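You operate a simulated robot arm through the tools that you are given. There is no shell and no other tool.

You are at the controls of a simulated robot arm. One attempt, no reset.

JOB
Chalk a 2 cm hem line on the grey panel by the hem gauge.
Fine: set its slider first; green weight on the panel, gauge pushed up to it, white chalk, marker back. Set down upright: green weight, white chalk marker.

Only the result counts: the job must be done as asked and must still hold three seconds after the hand-in. Knocking over, shifting, dropping, spilling or breaking anything else fails it.

ROBOT AND FRAMES
A 6-joint arm with a two-finger parallel gripper, fixed in place. Base frame: the origin is at the foot of the arm, x ahead of it, y to its left, z up; the work surface is at about z = 880. Lengths are in mm, angles in degrees, forces in N, time in s.
With the tool pointing down near the work surface it reaches from about 260 to 660 mm from the base axis. Its first joint turns from -66.0 to 66.0 degrees. Payload 2.9 kg.
The tool frame sits at the grasp point between the pads (the TCP): z along the fingers, y along the line on which they close. The tips reach 30 mm beyond it. Largest opening 110 mm; finger width 20, thickness 10; the body of the gripper, 48 by 112 mm, starts 55 mm behind the TCP.
Orientation is that of the tool frame in the base frame, as a unit quaternion [w, x, y, z]. With the fingers straight down and closing along the base's y, the tool's x points along the base's -x, its y along +y and its z along -z.

CONTROLS
- The arm moves only by the tool nudge_tool. Its argument "rows" is a list of rows, each a list of 3 entries, a list of its own where there are three numbers: the shift along the base's x, y, z in units of 50 mm (1.0 is 50 mm), then the turn, a rotation vector about the base's x, y, z in units of 5 degrees (1.0 is 5 degrees), then the opening in per cent of the stroke, from 0 (shut) to 100 (fully open). In form: [[[tx, ty, tz], [rx, ry, rz], claw], ...]. A call has 1 to 20 rows; each row shifts and turns the commanded pose from where the row before left it. A call with a number of a shift or a turn outside -1 to 1 is refused whole. Each row takes 0.2 s and may step no farther than 50 mm and 8.6 degrees from the row before; otherwise, or with a gripper value out of range, the whole call is refused. A pose out of reach is approached as far as the arm can. The call stops where the force on the tool passes 40 N (or 10 N more than at its start, if that is more) or the arm is blocked; 0.2 s more then pass. Each finger travels about 108 mm/s and halts on what it meets, pressing with about 43 N; the grip force reading is that of the motor and also rises with nothing between the fingers. The clock runs only during rows and for 0.2 s after the last one: add rows that do not move to give the fingers time. The reply holds the time, the measured pose of the TCP, the force on the tool along the base axes, the opening and the grip force, in the units named above and with some noise, with the torque about the TCP (base axes, N m) and any sound that the robot's microphone picked up, and new pictures: "pictures" is both (left out), scene, wrist or none.
- Cameras (640 x 400 px; columns grow to the right, rows downward): "scene" is fixed at [75.6, 435, 1396.3]; the picture's right is [-0.78, -0.62, 0.00], its down [-0.32, 0.41, -0.85] and it looks along [0.53, -0.67, -0.52] (base axes); focal length 313 px, centre (320, 200). "wrist" rides on the gripper at [72, 17, -103] in the tool frame; the picture's right is [-0.23, 0.97, 0.00], its down [-0.76, -0.18, -0.62] and it looks along [-0.61, -0.14, 0.78] (tool axes); focal length 222 px, centre (320, 200). There is no depth. A picture from a camera that has moved, and an enlarged one, comes with that camera's place and axes in the base frame and with its lens. The place of the scene camera against the robot may be out by one fixed shift of up to 12 mm in any direction.
- enlarge(camera, box): a new picture of the part [left, top, right, bottom] of that camera's present view, enlarged. It takes no simulated time.
- hand_in(): hands the job in; it is judged then, once.

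Nothing tells you positions but the pictures and the camera data. Unless the task says otherwise, let go and move clear before handing in.

The tools are called after "Emit:" by a JSON object that holds its "api" and its "payload". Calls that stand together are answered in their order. nudge_tool: Moves the arm, as the interface text tells. Its arguments: {"type":"object","properties":{"rows":{"type":"array","items":{"type":"array"}},"pictures":{"type":"string","enum":["both","scene","wrist","none"]}},"required":["rows"]} The other tools are called the same way: enlarge (camera, box) takes an enlarged picture of a part of a camera's view; hand_in () hands the job in.

At the start:

```text
time: 0.0
position: [428.0, -166.3, 1212.6]
orientation: [0.0, 0.0, 1.0, 0.0]
contact_force: [-1.0, -0.7, 0.0]
wrist_torque: [-0.01, -0.02, -0.01]
gripper_width: 110.0
gripper_force: 0.0
```

scene: 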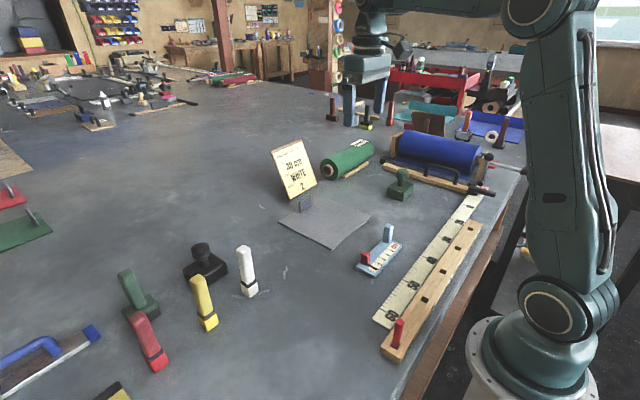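
wrist: 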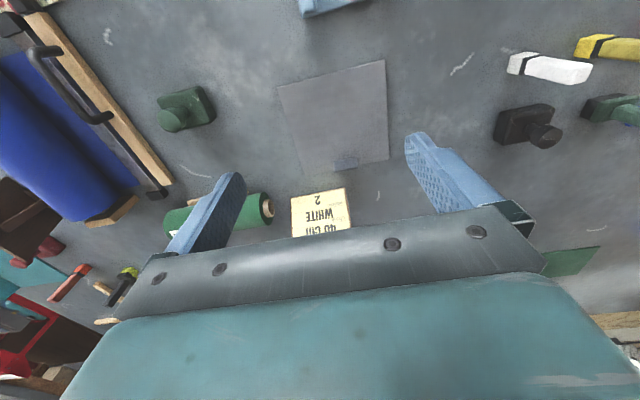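

I see a grey panel on the table with a card, a green weight, a blue hem gauge, a white chalk marker and several distractors. First I take enlarged views to work out the details before moving.

Emit:
{"api": "enlarge", "payload": {"camera": "scene", "box": [340, 210, 420, 290]}}

Emit:
{"api": "enlarge", "payload": {"camera": "scene", "box": [250, 120, 430, 260]}}

Emit:
{"api": "enlarge", "payload": {"camera": "scene", "box": [100, 220, 300, 380]}}

Emit:
{"api": "enlarge", "payload": {"camera": "wrist", "box": [140, 0, 460, 240]}}

```text
5.00 times, centred on (380, 250) of scene
camera zoom: at [75.6, 435.0, 1396.3], right [-0.78, -0.62, 0.0], down [-0.32, 0.41, -0.85], along [0.53, -0.67, -0.52], focal length 1563 px, centre (20, -50)
```

zoom: 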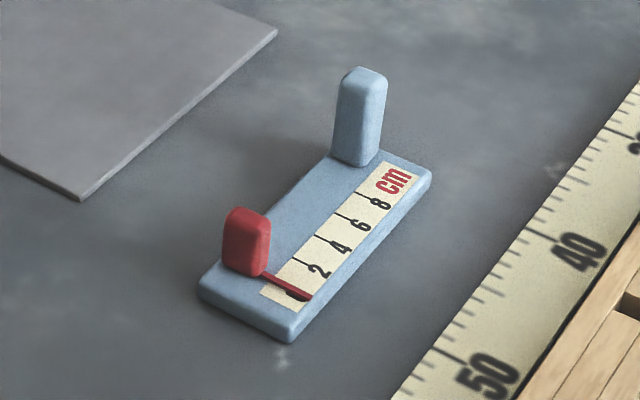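

```text
2.86 times, centred on (340, 190) of scene
camera zoom: at [75.6, 435.0, 1396.3], right [-0.78, -0.62, 0.0], down [-0.32, 0.41, -0.85], along [0.53, -0.67, -0.52], focal length 893 px, centre (263, 229)
```

zoom: 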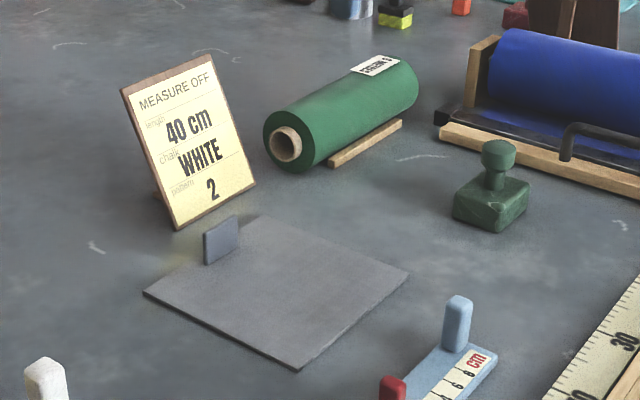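

```text
2.50 times, centred on (200, 300) of scene
camera zoom: at [75.6, 435.0, 1396.3], right [-0.78, -0.62, 0.0], down [-0.32, 0.41, -0.85], along [0.53, -0.67, -0.52], focal length 782 px, centre (620, -50)
```

zoom: 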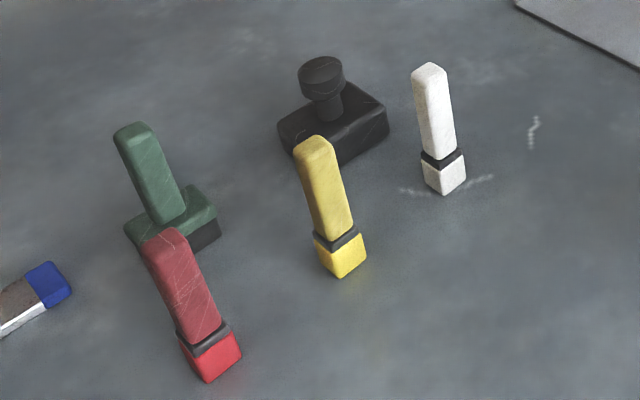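

```text
1.67 times, centred on (300, 120) of wrist
camera zoom: at [355.2, -148.7, 1316.2], right [0.23, 0.97, 0.0], down [0.76, -0.18, 0.62], along [0.61, -0.14, -0.78], focal length 370 px, centre (353, 333)
```

zoom: 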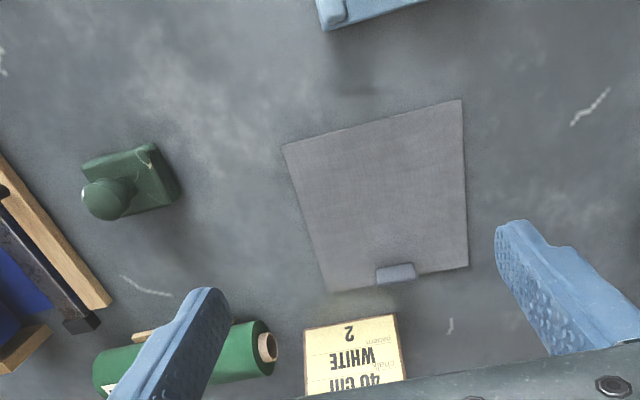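

The panel seems to lie at about x 430–625, y −257 to −60, with the gauge at about x 298–348, y −184 to −41 in front of it. I'm zooming in more to measure the scale, the panel edges and the small tab before moving.

Emit:
{"api": "enlarge", "payload": {"camera": "scene", "box": [355, 240, 395, 280]}}

Emit:
{"api": "enlarge", "payload": {"camera": "scene", "box": [370, 215, 410, 255]}}

Emit:
{"api": "enlarge", "payload": {"camera": "scene", "box": [280, 180, 340, 220]}}

Emit:
{"api": "enlarge", "payload": {"camera": "scene", "box": [380, 155, 430, 205]}}

Emit:
{"api": "enlarge", "payload": {"camera": "scene", "box": [225, 235, 285, 305]}}

Emit:
{"api": "enlarge", "payload": {"camera": "scene", "box": [270, 140, 325, 205]}}

```text
10.00 times, centred on (375, 260) of scene
camera zoom: at [75.6, 435.0, 1396.3], right [-0.78, -0.62, 0.0], down [-0.32, 0.41, -0.85], along [0.53, -0.67, -0.52], focal length 3126 px, centre (-230, -400)
```

zoom: 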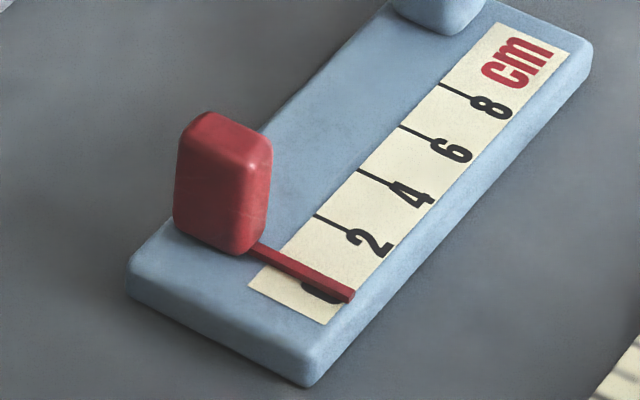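

```text
10.00 times, centred on (390, 235) of scene
camera zoom: at [75.6, 435.0, 1396.3], right [-0.78, -0.62, 0.0], down [-0.32, 0.41, -0.85], along [0.53, -0.67, -0.52], focal length 3126 px, centre (-380, -150)
```

zoom: 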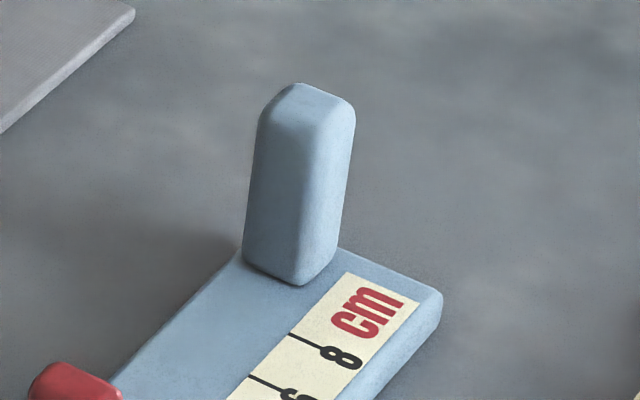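

```text
10.00 times, centred on (310, 200) of scene
camera zoom: at [75.6, 435.0, 1396.3], right [-0.78, -0.62, 0.0], down [-0.32, 0.41, -0.85], along [0.53, -0.67, -0.52], focal length 3126 px, centre (420, 200)
```

zoom: 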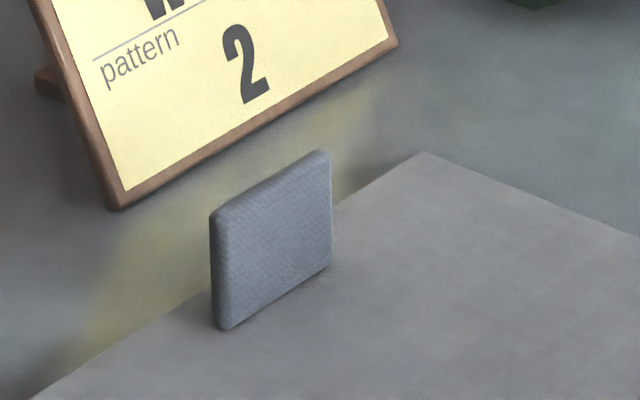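

```text
8.00 times, centred on (405, 180) of scene
camera zoom: at [75.6, 435.0, 1396.3], right [-0.78, -0.62, 0.0], down [-0.32, 0.41, -0.85], along [0.53, -0.67, -0.52], focal length 2501 px, centre (-360, 360)
```

zoom: 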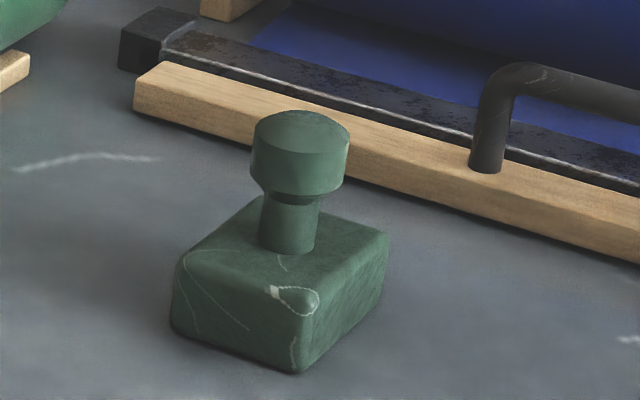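

```text
5.71 times, centred on (255, 270) of scene
camera zoom: at [75.6, 435.0, 1396.3], right [-0.78, -0.62, 0.0], down [-0.32, 0.41, -0.85], along [0.53, -0.67, -0.52], focal length 1786 px, centre (691, -200)
```

zoom: 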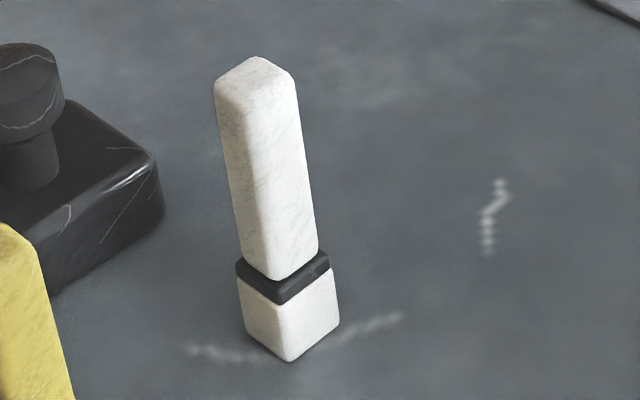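

```text
6.15 times, centred on (298, 172) of scene
camera zoom: at [75.6, 435.0, 1396.3], right [-0.78, -0.62, 0.0], down [-0.32, 0.41, -0.85], along [0.53, -0.67, -0.52], focal length 1924 px, centre (458, 369)
```

zoom: 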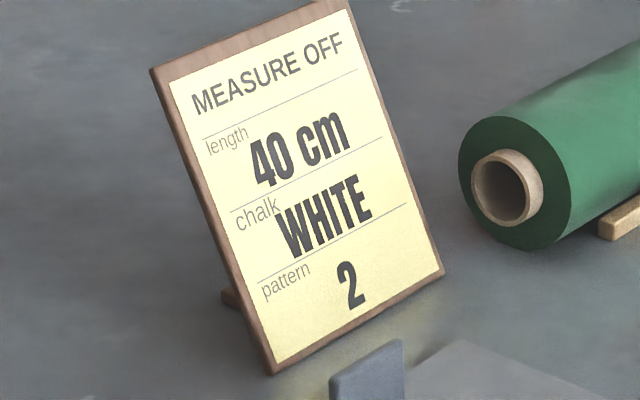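

The gauge's ticks come out at true centimetres, with 0 near y ≈ −58 and the panel's left edge near y ≈ −60, so pushing the gauge straight forward (+x) should line its scale up with the panel's left edge. I'm moving the wrist camera over the gauge and panel to check this more accurately.

Emit:
{"api": "nudge_tool", "payload": {"rows": [[[-0.64, 0.2, -0.4], [0, 0, 0], 100], [[-0.64, 0.2, -0.4], [0, 0, 0], 100], [[-0.64, 0.2, -0.4], [0, 0, 0], 100], [[-0.64, 0.2, -0.4], [0, 0, 0], 100], [[0, 0, 0], [0, 0, 0], 100], [[0, 0, 0], [0, 0, 0], 100]], "pictures": "both"}}

```text
time: 1.4
position: [298.5, -127.7, 1134.9]
orientation: [0.0, 0.001, 1.0, 0.0]
contact_force: [-0.6, -0.2, 0.0]
wrist_torque: [0.0, -0.03, 0.01]
gripper_width: 110.0
gripper_force: 0.0
camera wrist: at [226.3, -109.1, 1237.7], right [0.23, 0.97, 0.0], down [0.76, -0.18, 0.62], along [0.61, -0.14, -0.78], focal length 222 px, centre (320, 200)
```

scene: 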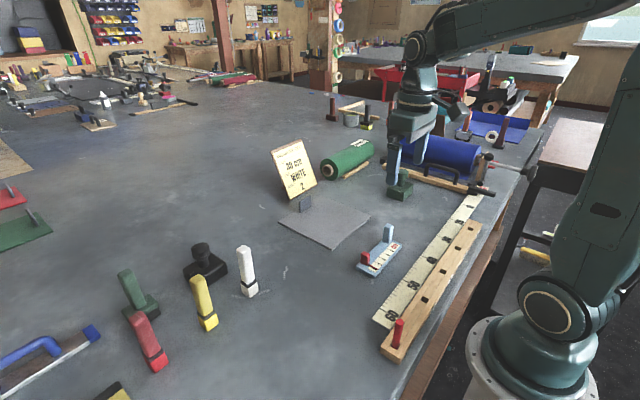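
wrist: 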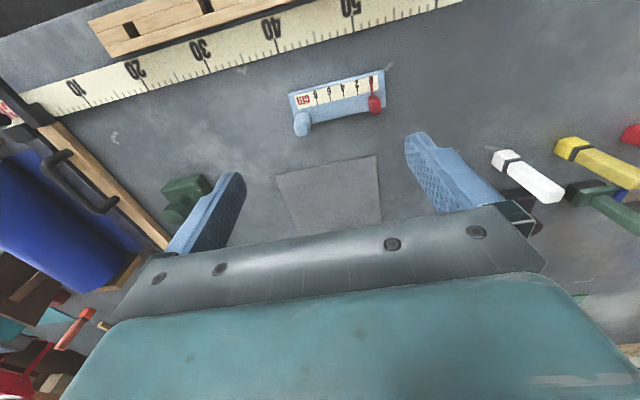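

Emit:
{"api": "enlarge", "payload": {"camera": "wrist", "box": [280, 60, 400, 140]}}

Emit:
{"api": "enlarge", "payload": {"camera": "wrist", "box": [260, 60, 420, 240]}}

Emit:
{"api": "enlarge", "payload": {"camera": "wrist", "box": [340, 130, 420, 180]}}

Emit:
{"api": "enlarge", "payload": {"camera": "wrist", "box": [100, 130, 260, 260]}}

```text
5.00 times, centred on (340, 100) of wrist
camera zoom: at [226.3, -109.1, 1237.7], right [0.23, 0.97, 0.0], down [0.76, -0.18, 0.62], along [0.61, -0.14, -0.78], focal length 1111 px, centre (220, 700)
```

zoom: 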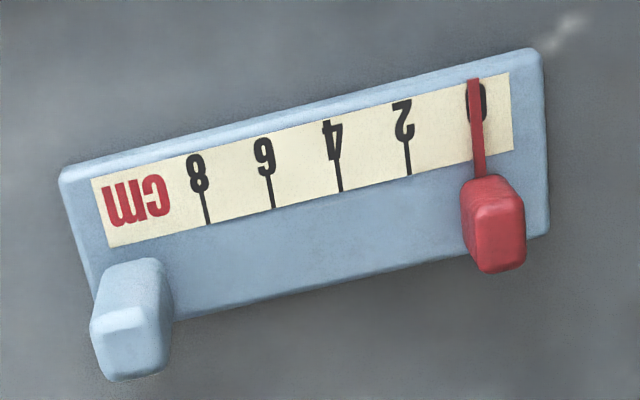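

```text
2.22 times, centred on (340, 150) of wrist
camera zoom: at [226.3, -109.1, 1237.7], right [0.23, 0.97, 0.0], down [0.76, -0.18, 0.62], along [0.61, -0.14, -0.78], focal length 494 px, centre (276, 311)
```

zoom: 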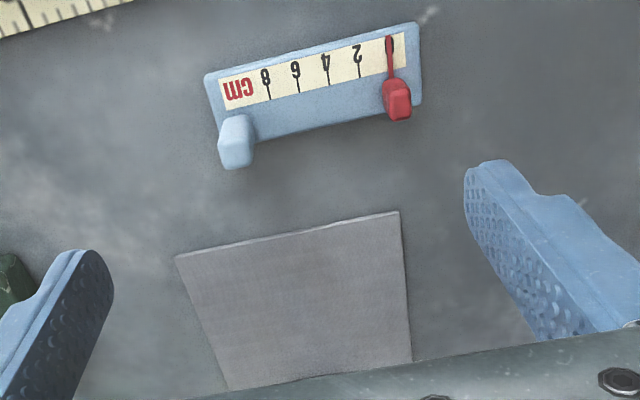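

```text
8.00 times, centred on (380, 155) of wrist
camera zoom: at [226.3, -109.1, 1237.7], right [0.23, 0.97, 0.0], down [0.76, -0.18, 0.62], along [0.61, -0.14, -0.78], focal length 1777 px, centre (-160, 560)
```

zoom: 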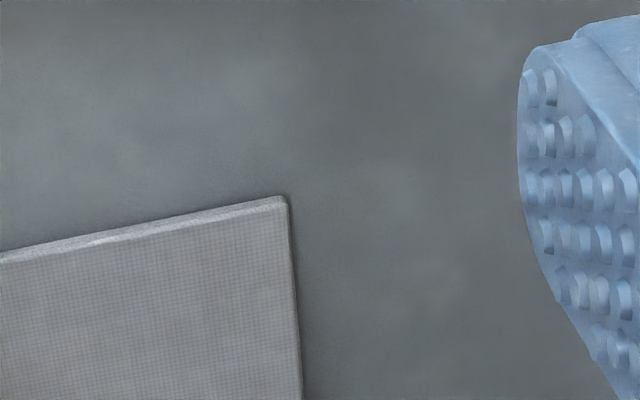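

```text
3.08 times, centred on (180, 195) of wrist
camera zoom: at [226.3, -109.1, 1237.7], right [0.23, 0.97, 0.0], down [0.76, -0.18, 0.62], along [0.61, -0.14, -0.78], focal length 684 px, centre (751, 215)
```

zoom: 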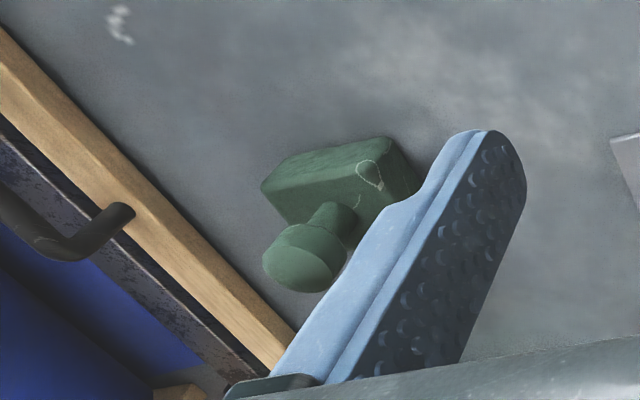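

The wrist view confirms it: the 0 tick (y ≈ −54) lines up with the panel's left edge (y ≈ −55), tick 2 is at y ≈ −74, and the panel's near edge is at x ≈ 427. Next I bring the gripper above the red slider block at about (333, −54).

Emit:
{"api": "nudge_tool", "payload": {"rows": [[[0.173, 0.369, -0.675], [0, 0, 0], 45], [[0.173, 0.369, -0.675], [0, 0, 0], 45], [[0.173, 0.369, -0.675], [0, 0, 0], 45], [[0.173, 0.369, -0.675], [0, 0, 0], 45], [[0, 0, 0], [0, 0, 0], 45], [[0, 0, 0], [0, 0, 0], 45]], "pictures": "both"}}

```text
time: 2.8
position: [335.0, -52.2, 998.0]
orientation: [0.0, 0.0, 1.0, 0.0]
contact_force: [-1.0, 0.0, -0.8]
wrist_torque: [0.05, 0.0, 0.01]
gripper_width: 49.4
gripper_force: 0.1
camera wrist: at [262.8, -35.6, 1101.2], right [0.23, 0.97, 0.0], down [0.76, -0.18, 0.62], along [0.61, -0.14, -0.78], focal length 222 px, centre (320, 200)
```

scene: 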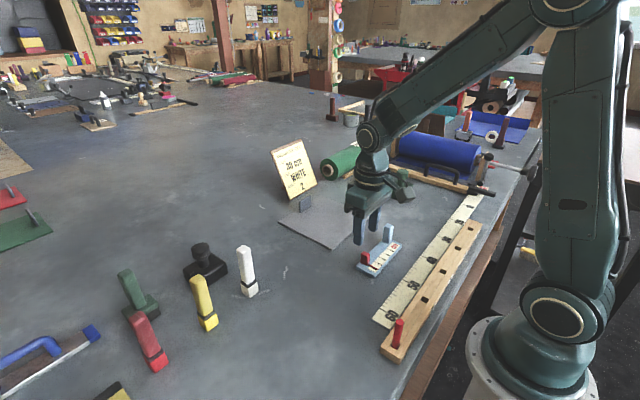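
wrist: 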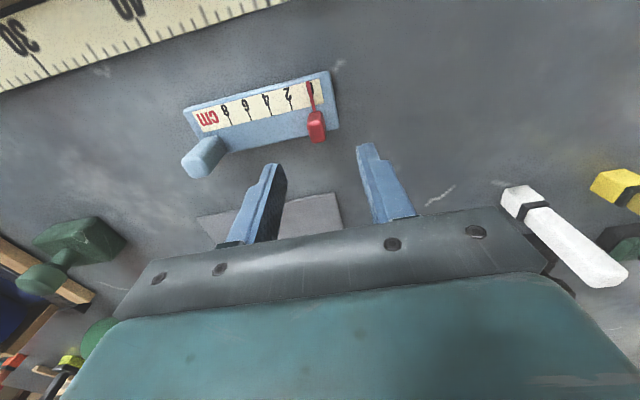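

Emit:
{"api": "enlarge", "payload": {"camera": "wrist", "box": [180, 60, 350, 180]}}

Emit:
{"api": "enlarge", "payload": {"camera": "wrist", "box": [280, 70, 350, 150]}}

Emit:
{"api": "enlarge", "payload": {"camera": "wrist", "box": [320, 170, 370, 220]}}

```text
3.33 times, centred on (265, 120) of wrist
camera zoom: at [262.8, -35.6, 1101.2], right [0.23, 0.97, 0.0], down [0.76, -0.18, 0.62], along [0.61, -0.14, -0.78], focal length 740 px, centre (503, 467)
```

zoom: 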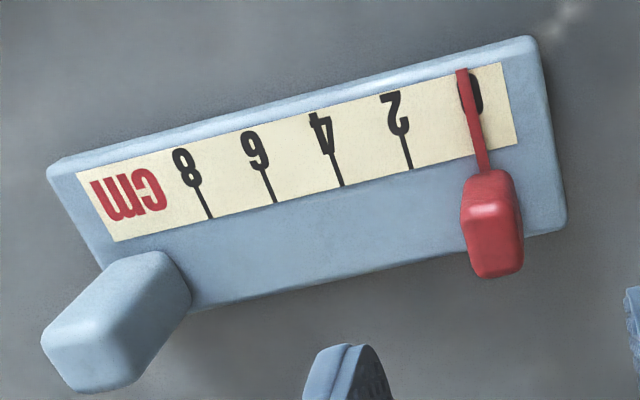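

```text
5.00 times, centred on (315, 110) of wrist
camera zoom: at [262.8, -35.6, 1101.2], right [0.23, 0.97, 0.0], down [0.76, -0.18, 0.62], along [0.61, -0.14, -0.78], focal length 1111 px, centre (345, 650)
```

zoom: 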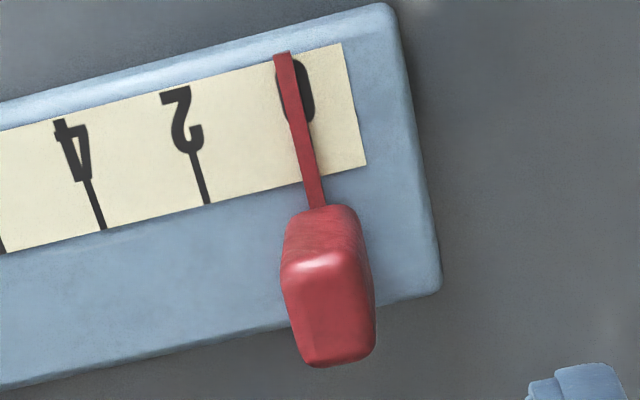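

```text
8.00 times, centred on (345, 195) of wrist
camera zoom: at [262.8, -35.6, 1101.2], right [0.23, 0.97, 0.0], down [0.76, -0.18, 0.62], along [0.61, -0.14, -0.78], focal length 1777 px, centre (120, 240)
```

zoom: 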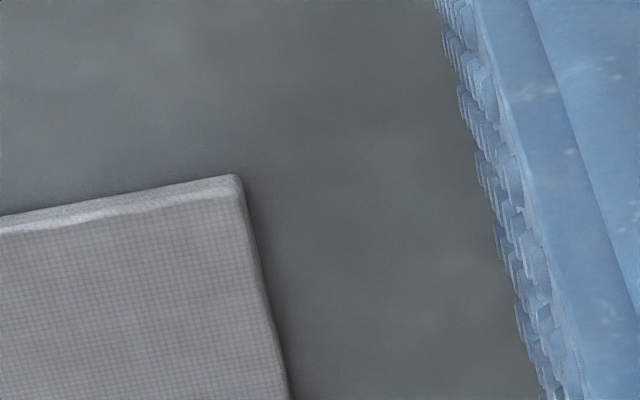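

The red block spans about x 321–338, y −61 to −47, with its top at z ≈ 926; the pointer reads 0. I lower the open fingers around it and close gently.

Emit:
{"api": "nudge_tool", "payload": {"rows": [[[-0.036, -0.012, -0.5], [0, 0, 0], 45], [[-0.036, -0.012, -0.5], [0, 0, 0], 45], [[0, 0, -0.352], [0, 0, 0], 45], [[0, 0, 0], [0, 0, 0], 30]], "pictures": "both"}}

```text
time: 3.8
position: [329.6, -54.7, 931.0]
orientation: [0.0, 0.0, 1.0, 0.0]
contact_force: [0.8, 0.0, 0.1]
wrist_torque: [0.0, 0.01, -0.02]
gripper_width: 33.0
gripper_force: 0.1
camera wrist: at [257.2, -36.2, 1033.6], right [0.23, 0.97, 0.0], down [0.76, -0.18, 0.62], along [0.61, -0.14, -0.78], focal length 222 px, centre (320, 200)
```

scene: 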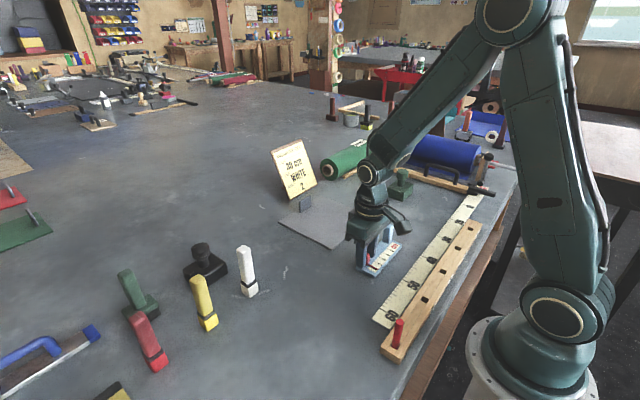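
wrist: 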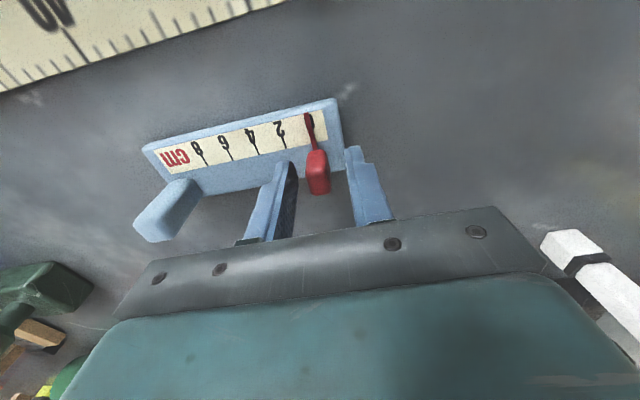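

The fingers straddle the red block cleanly. Now I close on it and check whether anything shifts.

Emit:
{"api": "nudge_tool", "payload": {"rows": [[[0, 0, 0], [0, 0, 0], 18], [[0, 0, 0], [0, 0, 0], 8], [[0, 0, 0], [0, 0, 0], 8]], "pictures": "wrist"}}

Emit:
{"api": "enlarge", "payload": {"camera": "wrist", "box": [240, 90, 370, 210]}}

```text
time: 4.6
position: [330.0, -52.9, 929.6]
orientation: [0.0, 0.0, 1.0, 0.0]
contact_force: [0.2, -0.3, 0.4]
wrist_torque: [-0.01, -0.02, 0.02]
gripper_width: 12.4
gripper_force: 43.3
camera wrist: at [257.3, -36.2, 1033.9], right [0.23, 0.97, 0.0], down [0.76, -0.18, 0.62], along [0.61, -0.14, -0.78], focal length 222 px, centre (320, 200)
```

wrist: 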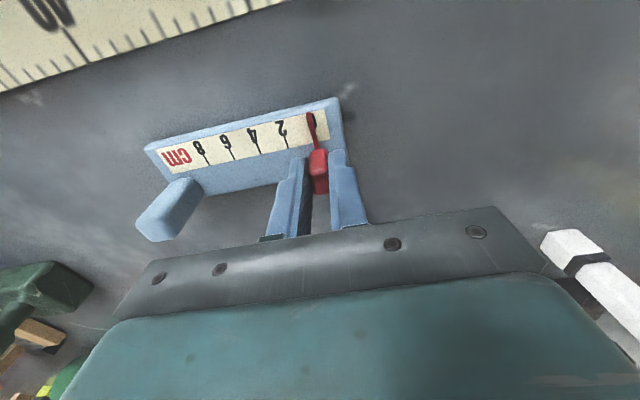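

```text
3.33 times, centred on (305, 150) of wrist
camera zoom: at [257.3, -36.2, 1033.9], right [0.23, 0.97, 0.0], down [0.76, -0.18, 0.62], along [0.61, -0.14, -0.78], focal length 740 px, centre (370, 367)
```

zoom: 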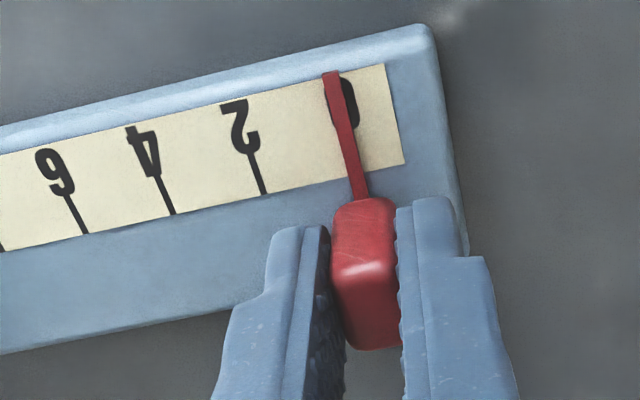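

The block is gripped (12.4 mm). I slide it 10 mm towards the 2 mark and check that the gauge body stays put.

Emit:
{"api": "nudge_tool", "payload": {"rows": [[[0, -0.05, 0], [0, 0, 0], 8], [[0, -0.05, 0], [0, 0, 0], 8], [[0, -0.05, 0], [0, 0, 0], 8], [[0, -0.05, 0], [0, 0, 0], 8], [[0, 0, 0], [0, 0, 0], 8]], "pictures": "wrist"}}

Emit:
{"api": "enlarge", "payload": {"camera": "wrist", "box": [240, 90, 370, 210]}}

Emit:
{"api": "enlarge", "payload": {"camera": "scene", "box": [340, 210, 420, 290]}}

```text
time: 5.8
position: [330.4, -64.1, 930.8]
orientation: [0.0, 0.0, 1.0, 0.0]
contact_force: [-1.8, 0.4, 1.2]
wrist_torque: [0.0, 0.04, 0.0]
gripper_width: 12.8
gripper_force: 43.0
camera wrist: at [257.9, -46.8, 1033.9], right [0.23, 0.97, 0.0], down [0.76, -0.18, 0.62], along [0.61, -0.14, -0.78], focal length 222 px, centre (320, 200)
```

wrist: 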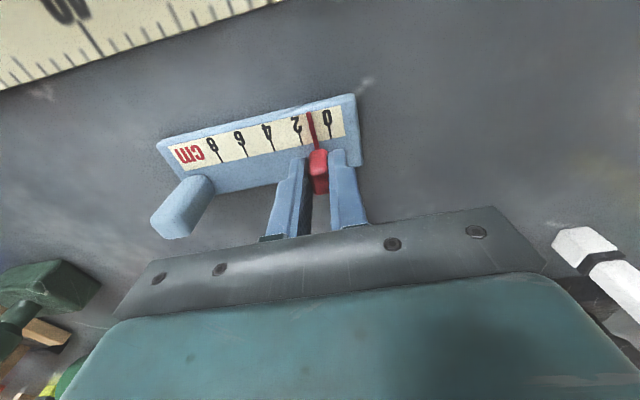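

```text
3.33 times, centred on (305, 150) of wrist
camera zoom: at [257.9, -46.8, 1033.9], right [0.23, 0.97, 0.0], down [0.76, -0.18, 0.62], along [0.61, -0.14, -0.78], focal length 740 px, centre (370, 367)
```

zoom: 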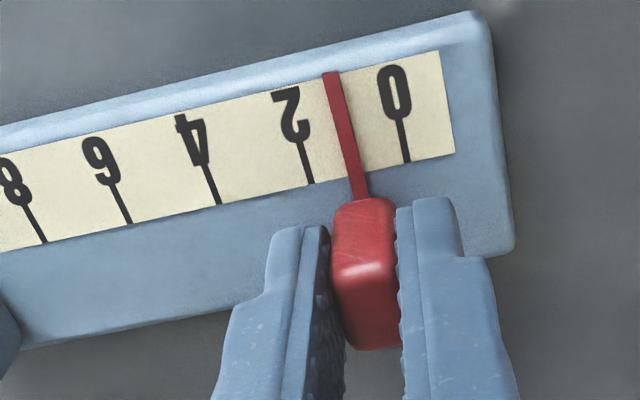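

```text
5.00 times, centred on (380, 250) of scene
camera zoom: at [75.6, 435.0, 1396.3], right [-0.78, -0.62, 0.0], down [-0.32, 0.41, -0.85], along [0.53, -0.67, -0.52], focal length 1563 px, centre (20, -50)
```

zoom: 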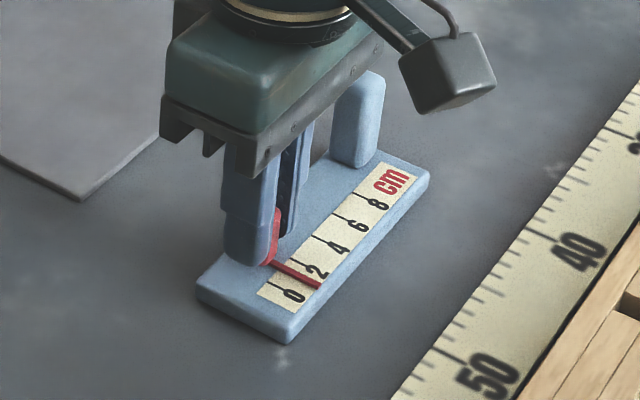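

The slider moved 10 mm and the gauge stayed put; the pointer now reads about 1.0 cm. I move the remaining ~10 mm.

Emit:
{"api": "nudge_tool", "payload": {"rows": [[[0, -0.05, 0], [0, 0, 0], 8], [[0, -0.05, 0], [0, 0, 0], 8], [[0, -0.05, 0], [0, 0, 0], 8], [[0, -0.046, 0], [0, 0, 0], 8], [[0, 0, 0], [0, 0, 0], 8], [[0, 0, 0], [0, 0, 0], 8]], "pictures": "wrist"}}

Emit:
{"api": "enlarge", "payload": {"camera": "wrist", "box": [280, 95, 370, 165]}}

Emit:
{"api": "enlarge", "payload": {"camera": "scene", "box": [355, 240, 395, 280]}}

```text
time: 7.2
position: [330.9, -73.9, 931.4]
orientation: [0.0, -0.001, 1.0, 0.0]
contact_force: [0.2, 0.2, -0.5]
wrist_torque: [0.01, -0.07, 0.03]
gripper_width: 12.6
gripper_force: 43.0
camera wrist: at [258.0, -56.6, 1033.8], right [0.23, 0.97, 0.0], down [0.76, -0.18, 0.62], along [0.61, -0.14, -0.78], focal length 222 px, centre (320, 200)
```

wrist: 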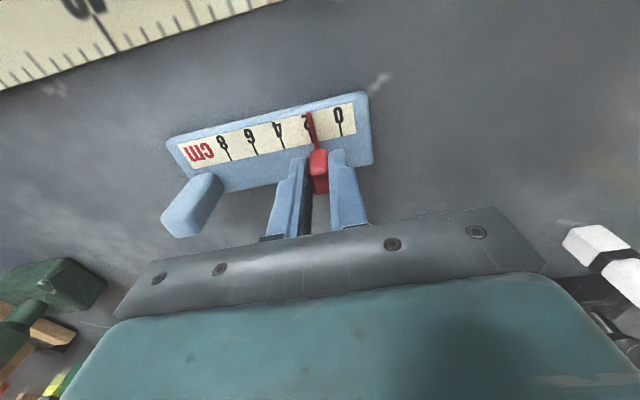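

```text
5.71 times, centred on (325, 130) of wrist
camera zoom: at [258.0, -56.6, 1033.8], right [0.23, 0.97, 0.0], down [0.76, -0.18, 0.62], along [0.61, -0.14, -0.78], focal length 1269 px, centre (291, 600)
```

zoom: 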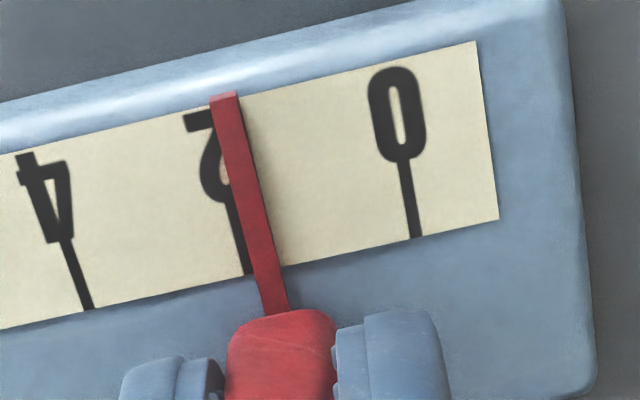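

```text
10.00 times, centred on (375, 260) of scene
camera zoom: at [75.7, 435.0, 1396.3], right [-0.78, -0.62, 0.0], down [-0.32, 0.41, -0.85], along [0.53, -0.67, -0.52], focal length 3126 px, centre (-230, -400)
```

zoom: 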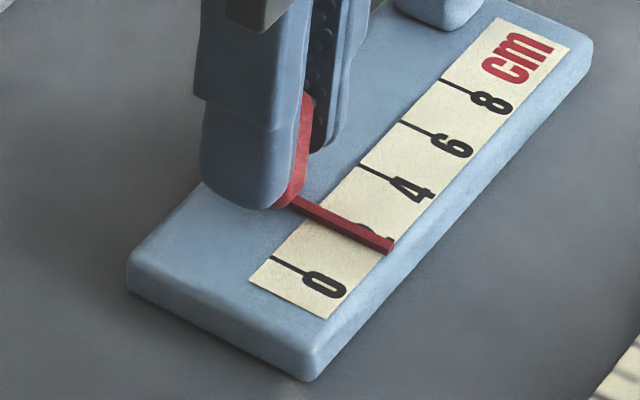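

The pointer reads about 1.8 cm because the gauge crept about 2 mm along with the slider. I nudge the slider a bit further in small steps and re-read.

Emit:
{"api": "nudge_tool", "payload": {"rows": [[[0, -0.02, 0], [0, 0, 0], 8], [[0, -0.02, 0], [0, 0, 0], 8], [[0, 0, 0], [0, 0, 0], 8], [[0, 0, 0], [0, 0, 0], 8]], "pictures": "wrist"}}

Emit:
{"api": "enlarge", "payload": {"camera": "wrist", "box": [280, 95, 370, 165]}}

Emit:
{"api": "enlarge", "payload": {"camera": "scene", "box": [355, 240, 395, 280]}}

```text
time: 8.2
position: [329.2, -77.7, 930.8]
orientation: [0.001, 0.0, 1.0, -0.001]
contact_force: [-0.3, -0.1, 7.8]
wrist_torque: [0.02, 0.1, 0.03]
gripper_width: 12.7
gripper_force: 43.8
camera wrist: at [257.9, -58.7, 1033.8], right [0.23, 0.97, 0.0], down [0.76, -0.18, 0.62], along [0.61, -0.14, -0.78], focal length 222 px, centre (320, 200)
```

wrist: 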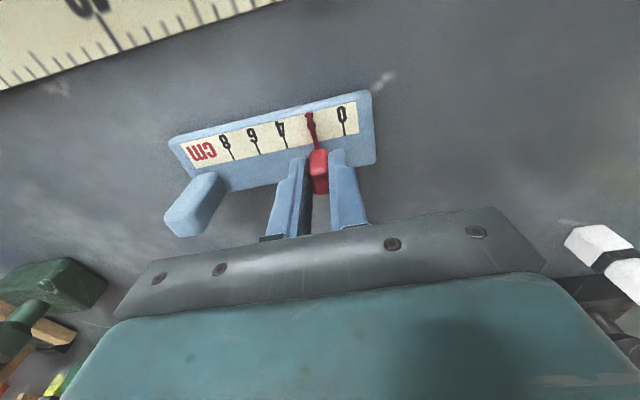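

```text
5.71 times, centred on (325, 130) of wrist
camera zoom: at [257.9, -58.7, 1033.8], right [0.23, 0.97, 0.0], down [0.76, -0.18, 0.62], along [0.61, -0.14, -0.78], focal length 1269 px, centre (291, 600)
```

zoom: 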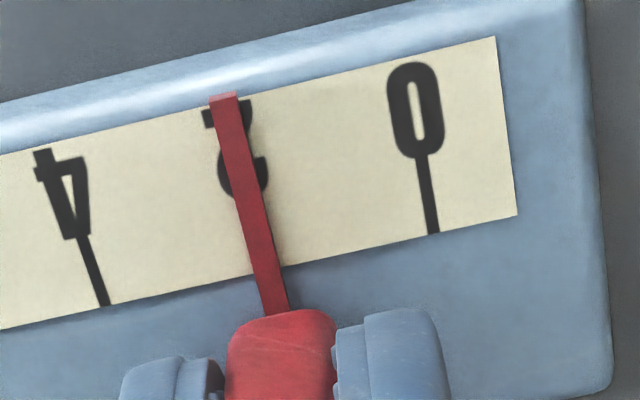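

```text
10.00 times, centred on (375, 260) of scene
camera zoom: at [75.5, 435.0, 1396.3], right [-0.78, -0.62, 0.0], down [-0.32, 0.41, -0.85], along [0.53, -0.67, -0.52], focal length 3126 px, centre (-230, -400)
```

zoom: 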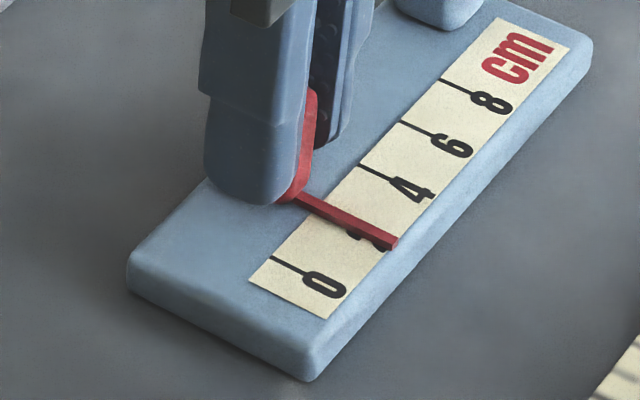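

The pointer now reads very close to 2.0 cm. I release the block, rise, and look straight down on the scale for a parallax-free reading.

Emit:
{"api": "nudge_tool", "payload": {"rows": [[[0, 0, 0], [0, 0, 0], 14], [[0, 0, 0], [0, 0, 0], 30], [[0, 0, 0.6], [0, 0, 0], 30], [[0, 0, 0.9], [0, 0, 0], 30], [[0.5, -0.15, 0.6], [0, 0, 0], 30], [[0.5, -0.15, 0], [0, 0, 0], 30], [[0, 0, 0], [0, 0, 0], 30], [[0, 0, 0], [0, 0, 0], 30]], "pictures": "both"}}

Emit:
{"api": "enlarge", "payload": {"camera": "wrist", "box": [250, 0, 410, 100]}}

Emit:
{"api": "enlarge", "payload": {"camera": "scene", "box": [355, 240, 395, 280]}}

```text
time: 10.0
position: [381.0, -90.0, 1035.9]
orientation: [0.0, 0.0, 1.0, 0.0]
contact_force: [0.7, -0.2, -0.1]
wrist_torque: [0.01, 0.0, 0.02]
gripper_width: 32.9
gripper_force: 0.0
camera wrist: at [308.8, -73.7, 1139.4], right [0.23, 0.97, 0.0], down [0.76, -0.18, 0.62], along [0.61, -0.14, -0.78], focal length 222 px, centre (320, 200)
```

scene: 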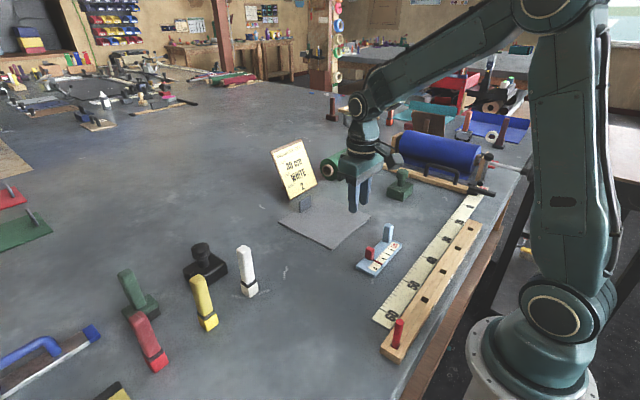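
wrist: 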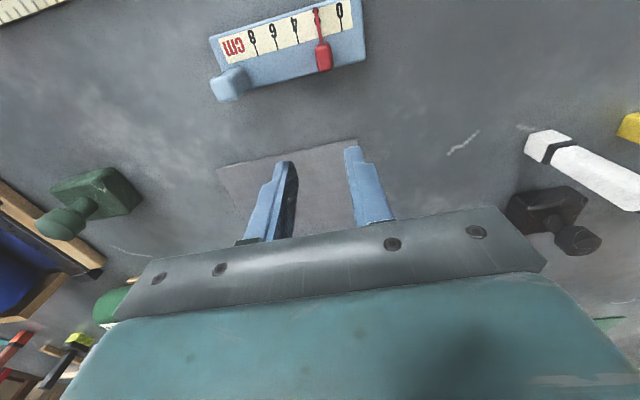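

```text
4.00 times, centred on (330, 50) of wrist
camera zoom: at [308.8, -73.7, 1139.4], right [0.23, 0.97, 0.0], down [0.76, -0.18, 0.62], along [0.61, -0.14, -0.78], focal length 888 px, centre (280, 800)
```

zoom: 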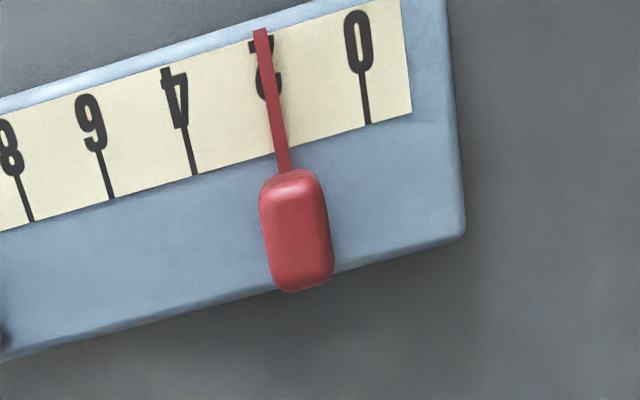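

```text
10.00 times, centred on (375, 260) of scene
camera zoom: at [75.6, 435.0, 1396.3], right [-0.78, -0.62, 0.0], down [-0.32, 0.41, -0.85], along [0.53, -0.67, -0.52], focal length 3126 px, centre (-230, -400)
```

zoom: 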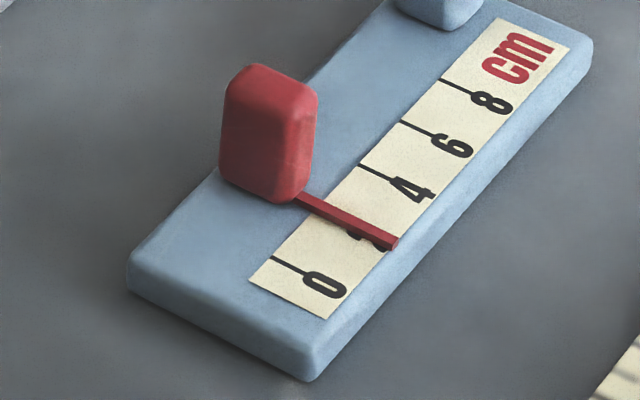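

The scale reads 2.0 cm exactly when seen from above, so the slider is set. I zoom on the panel corner and the weight for the next steps.

Emit:
{"api": "enlarge", "payload": {"camera": "wrist", "box": [330, 130, 370, 155]}}

Emit:
{"api": "enlarge", "payload": {"camera": "wrist", "box": [200, 135, 290, 195]}}

Emit:
{"api": "enlarge", "payload": {"camera": "wrist", "box": [20, 150, 160, 260]}}

Emit:
{"api": "enlarge", "payload": {"camera": "scene", "box": [375, 150, 475, 215]}}

```text
16.00 times, centred on (350, 142) of wrist
camera zoom: at [308.8, -73.7, 1139.4], right [0.23, 0.97, 0.0], down [0.76, -0.18, 0.62], along [0.61, -0.14, -0.78], focal length 3554 px, centre (-160, 1120)
```

zoom: 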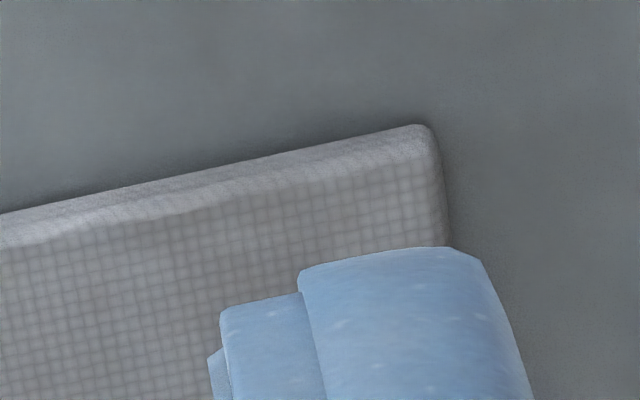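

```text
6.67 times, centred on (245, 165) of wrist
camera zoom: at [308.8, -73.7, 1139.4], right [0.23, 0.97, 0.0], down [0.76, -0.18, 0.62], along [0.61, -0.14, -0.78], focal length 1481 px, centre (820, 433)
```

zoom: 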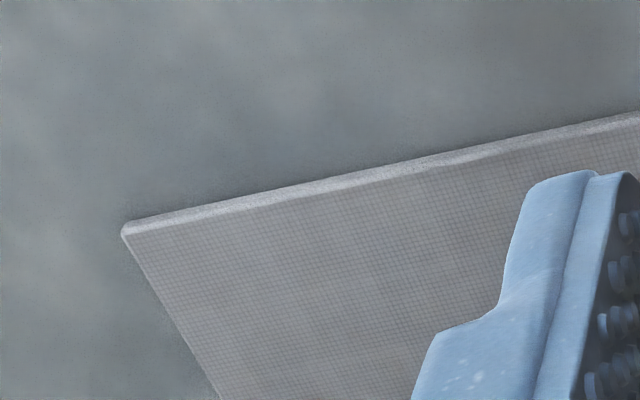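

```text
3.64 times, centred on (90, 205) of wrist
camera zoom: at [308.8, -73.7, 1139.4], right [0.23, 0.97, 0.0], down [0.76, -0.18, 0.62], along [0.61, -0.14, -0.78], focal length 808 px, centre (1156, 182)
```

zoom: 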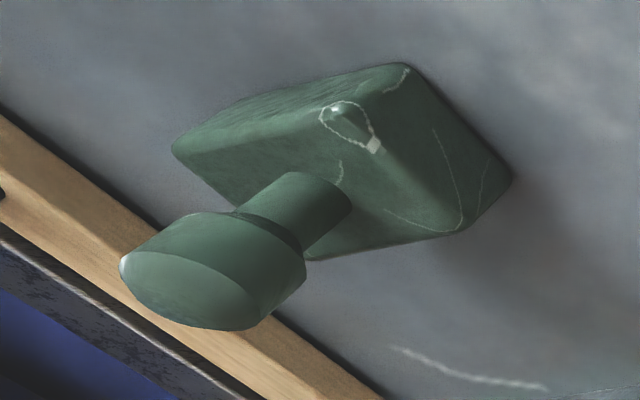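

```text
6.15 times, centred on (425, 182) of scene
camera zoom: at [75.6, 435.0, 1396.3], right [-0.78, -0.62, 0.0], down [-0.32, 0.41, -0.85], along [0.53, -0.67, -0.52], focal length 1924 px, centre (-326, 308)
```

zoom: 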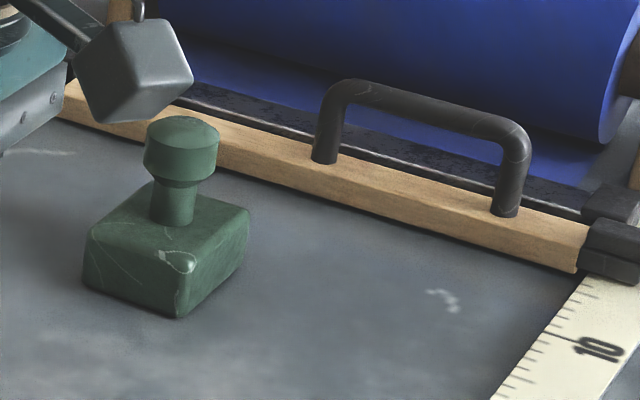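

The panel's near edge is at x ≈ 426 and its left edge at y ≈ −54.6; the green weight's base is centred near (421, −411) with its knob top at z ≈ 965. I move above the weight with the gripper opened.

Emit:
{"api": "nudge_tool", "payload": {"rows": [[[0.1, -0.801, 0.0625], [0, 0, 0], 60], [[0.1, -0.801, 0.0625], [0, 0, 0], 60], [[0.1, -0.801, 0.0625], [0, 0, 0], 60], [[0.1, -0.801, 0.0625], [0, 0, 0], 60], [[0.1, -0.801, 0.0625], [0, 0, 0], 60], [[0.1, -0.801, 0.0625], [0, 0, 0], 60], [[0.1, -0.801, 0.0625], [0, 0, 0], 60], [[0.1, -0.801, 0.0625], [0, 0, 0], 60], [[0, 0, 0], [0, 0, 0], 60], [[0, 0, 0], [0, 0, 0], 60]], "pictures": "both"}}

Emit:
{"api": "enlarge", "payload": {"camera": "wrist", "box": [240, 60, 400, 200]}}

Emit:
{"api": "enlarge", "payload": {"camera": "scene", "box": [350, 100, 480, 215]}}

```text
time: 12.2
position: [420.2, -411.4, 1059.4]
orientation: [0.0, 0.0, 1.0, 0.0]
contact_force: [0.2, -0.6, -0.1]
wrist_torque: [0.01, 0.02, 0.03]
gripper_width: 65.8
gripper_force: 0.1
camera wrist: at [348.0, -393.7, 1163.2], right [0.23, 0.97, 0.0], down [0.76, -0.18, 0.62], along [0.61, -0.14, -0.78], focal length 222 px, centre (320, 200)
```

scene: 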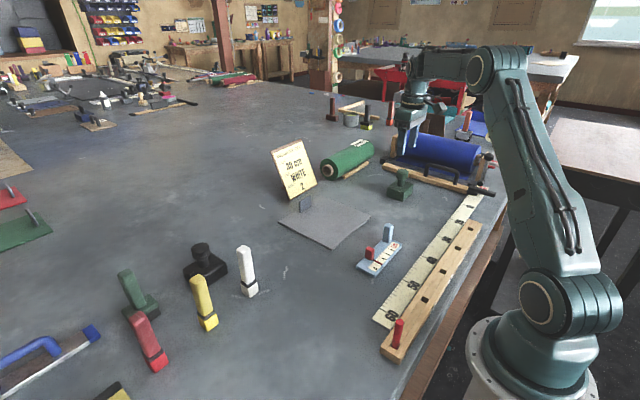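
wrist: 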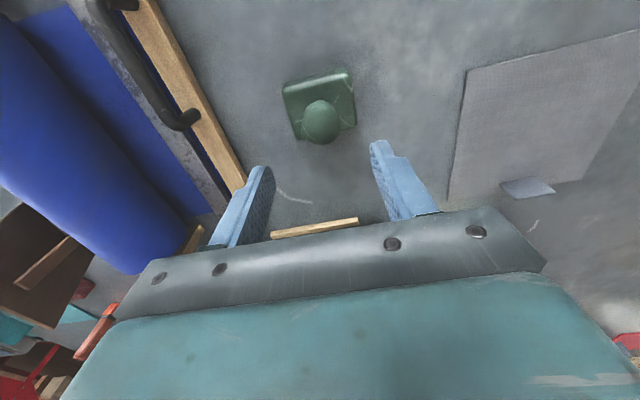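

```text
2.86 times, centred on (320, 130) of wrist
camera zoom: at [348.0, -393.7, 1163.2], right [0.23, 0.97, 0.0], down [0.76, -0.18, 0.62], along [0.61, -0.14, -0.78], focal length 635 px, centre (320, 400)
```

zoom: 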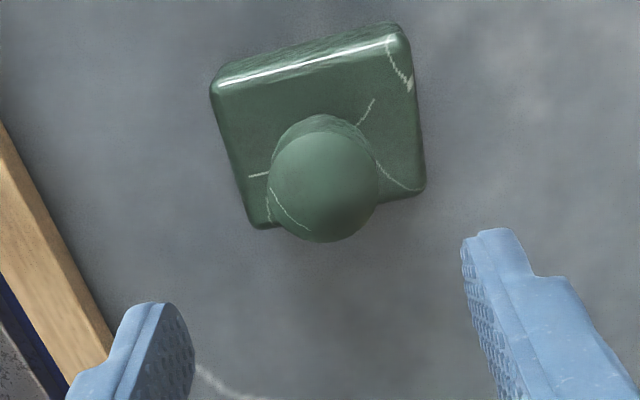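

```text
3.48 times, centred on (415, 158) of scene
camera zoom: at [75.6, 435.0, 1396.3], right [-0.78, -0.62, 0.0], down [-0.32, 0.41, -0.85], along [0.53, -0.67, -0.52], focal length 1087 px, centre (-10, 348)
```

zoom: 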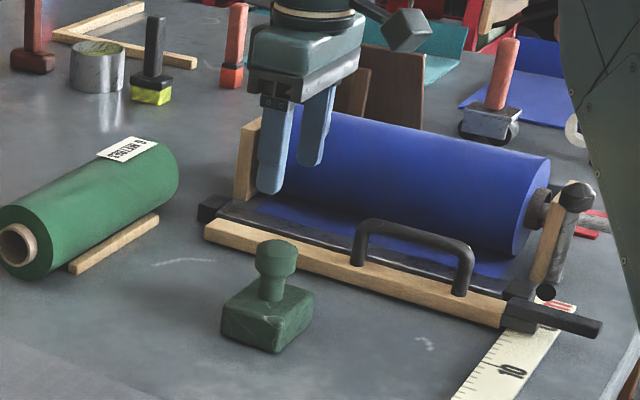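

The knob is centred at about (420.5, −410), right under the gripper. I descend around the knob and close.

Emit:
{"api": "nudge_tool", "payload": {"rows": [[[0, 0.018, -0.7], [0, 0, 0], 60], [[0, 0, -0.7], [0, 0, 0], 60], [[0, 0, -0.7], [0, 0, 0], 60], [[0, 0, 0], [0, 0, 0], 50], [[0, 0, 0], [0, 0, 0], 42]], "pictures": "both"}}

Emit:
{"api": "enlarge", "payload": {"camera": "scene", "box": [360, 130, 440, 215]}}

```text
time: 13.4
position: [418.8, -408.5, 955.4]
orientation: [0.0, 0.0, 1.0, 0.0]
contact_force: [-0.6, 0.2, -0.3]
wrist_torque: [-0.03, -0.01, -0.02]
gripper_width: 46.1
gripper_force: 0.1
camera wrist: at [347.1, -392.0, 1057.8], right [0.23, 0.97, 0.0], down [0.76, -0.18, 0.62], along [0.61, -0.14, -0.78], focal length 222 px, centre (320, 200)
```

scene: 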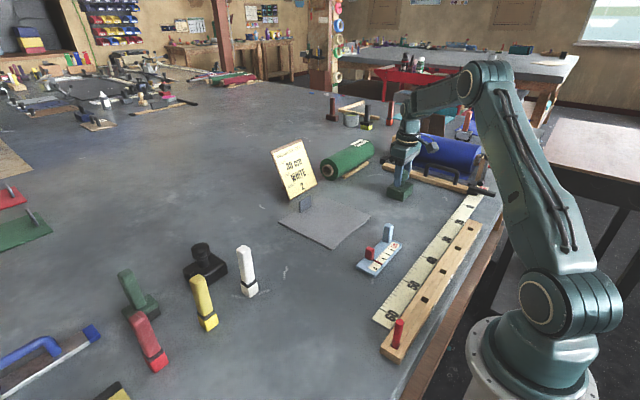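
wrist: 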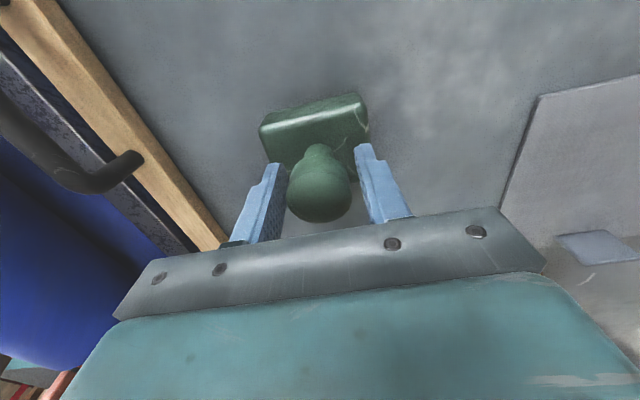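

```text
4.71 times, centred on (400, 172) of scene
camera zoom: at [75.6, 435.0, 1396.3], right [-0.78, -0.62, 0.0], down [-0.32, 0.41, -0.85], along [0.53, -0.67, -0.52], focal length 1471 px, centre (-56, 329)
```

zoom: 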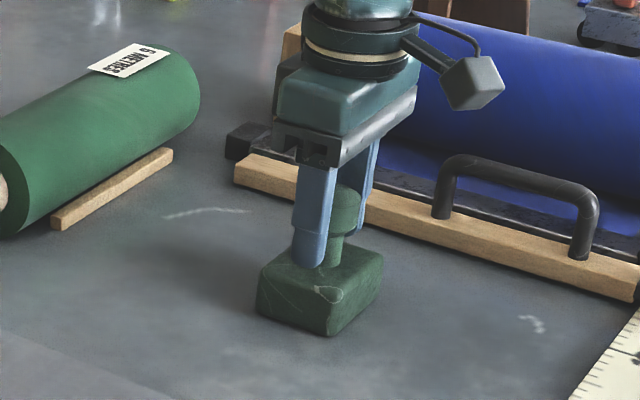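

The fingers straddle the knob with the tips just above the base. I close, let the grip settle and lift slightly.

Emit:
{"api": "nudge_tool", "payload": {"rows": [[[0, 0, 0], [0, 0, 0], 30], [[0, 0, 0], [0, 0, 0], 20], [[0, 0, 0], [0, 0, 0], 20], [[0, 0, 0.1], [0, 0, 0], 20], [[0, 0, 0.2], [0, 0, 0], 20], [[0, 0, 0.3], [0, 0, 0], 20], [[0, 0, 0], [0, 0, 0], 20]], "pictures": "both"}}

```text
time: 15.0
position: [419.1, -410.4, 984.3]
orientation: [0.0, 0.0, 1.0, 0.001]
contact_force: [0.3, 0.7, -8.3]
wrist_torque: [0.01, -0.03, -0.05]
gripper_width: 35.7
gripper_force: 42.6
camera wrist: at [347.1, -392.5, 1088.3], right [0.23, 0.97, 0.0], down [0.76, -0.18, 0.62], along [0.61, -0.14, -0.78], focal length 222 px, centre (320, 200)
```

scene: 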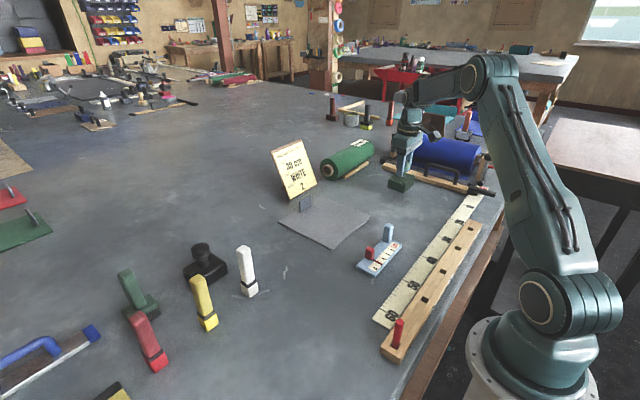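
wrist: 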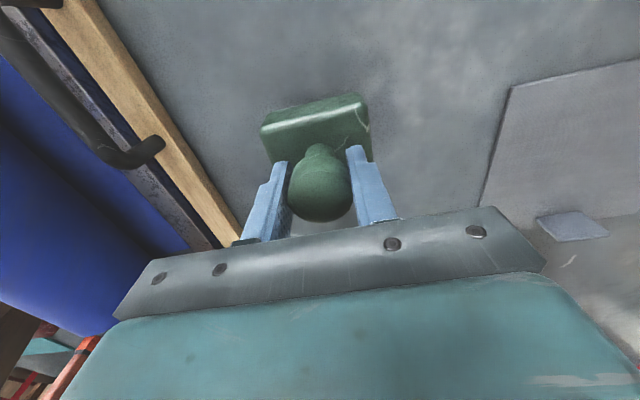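

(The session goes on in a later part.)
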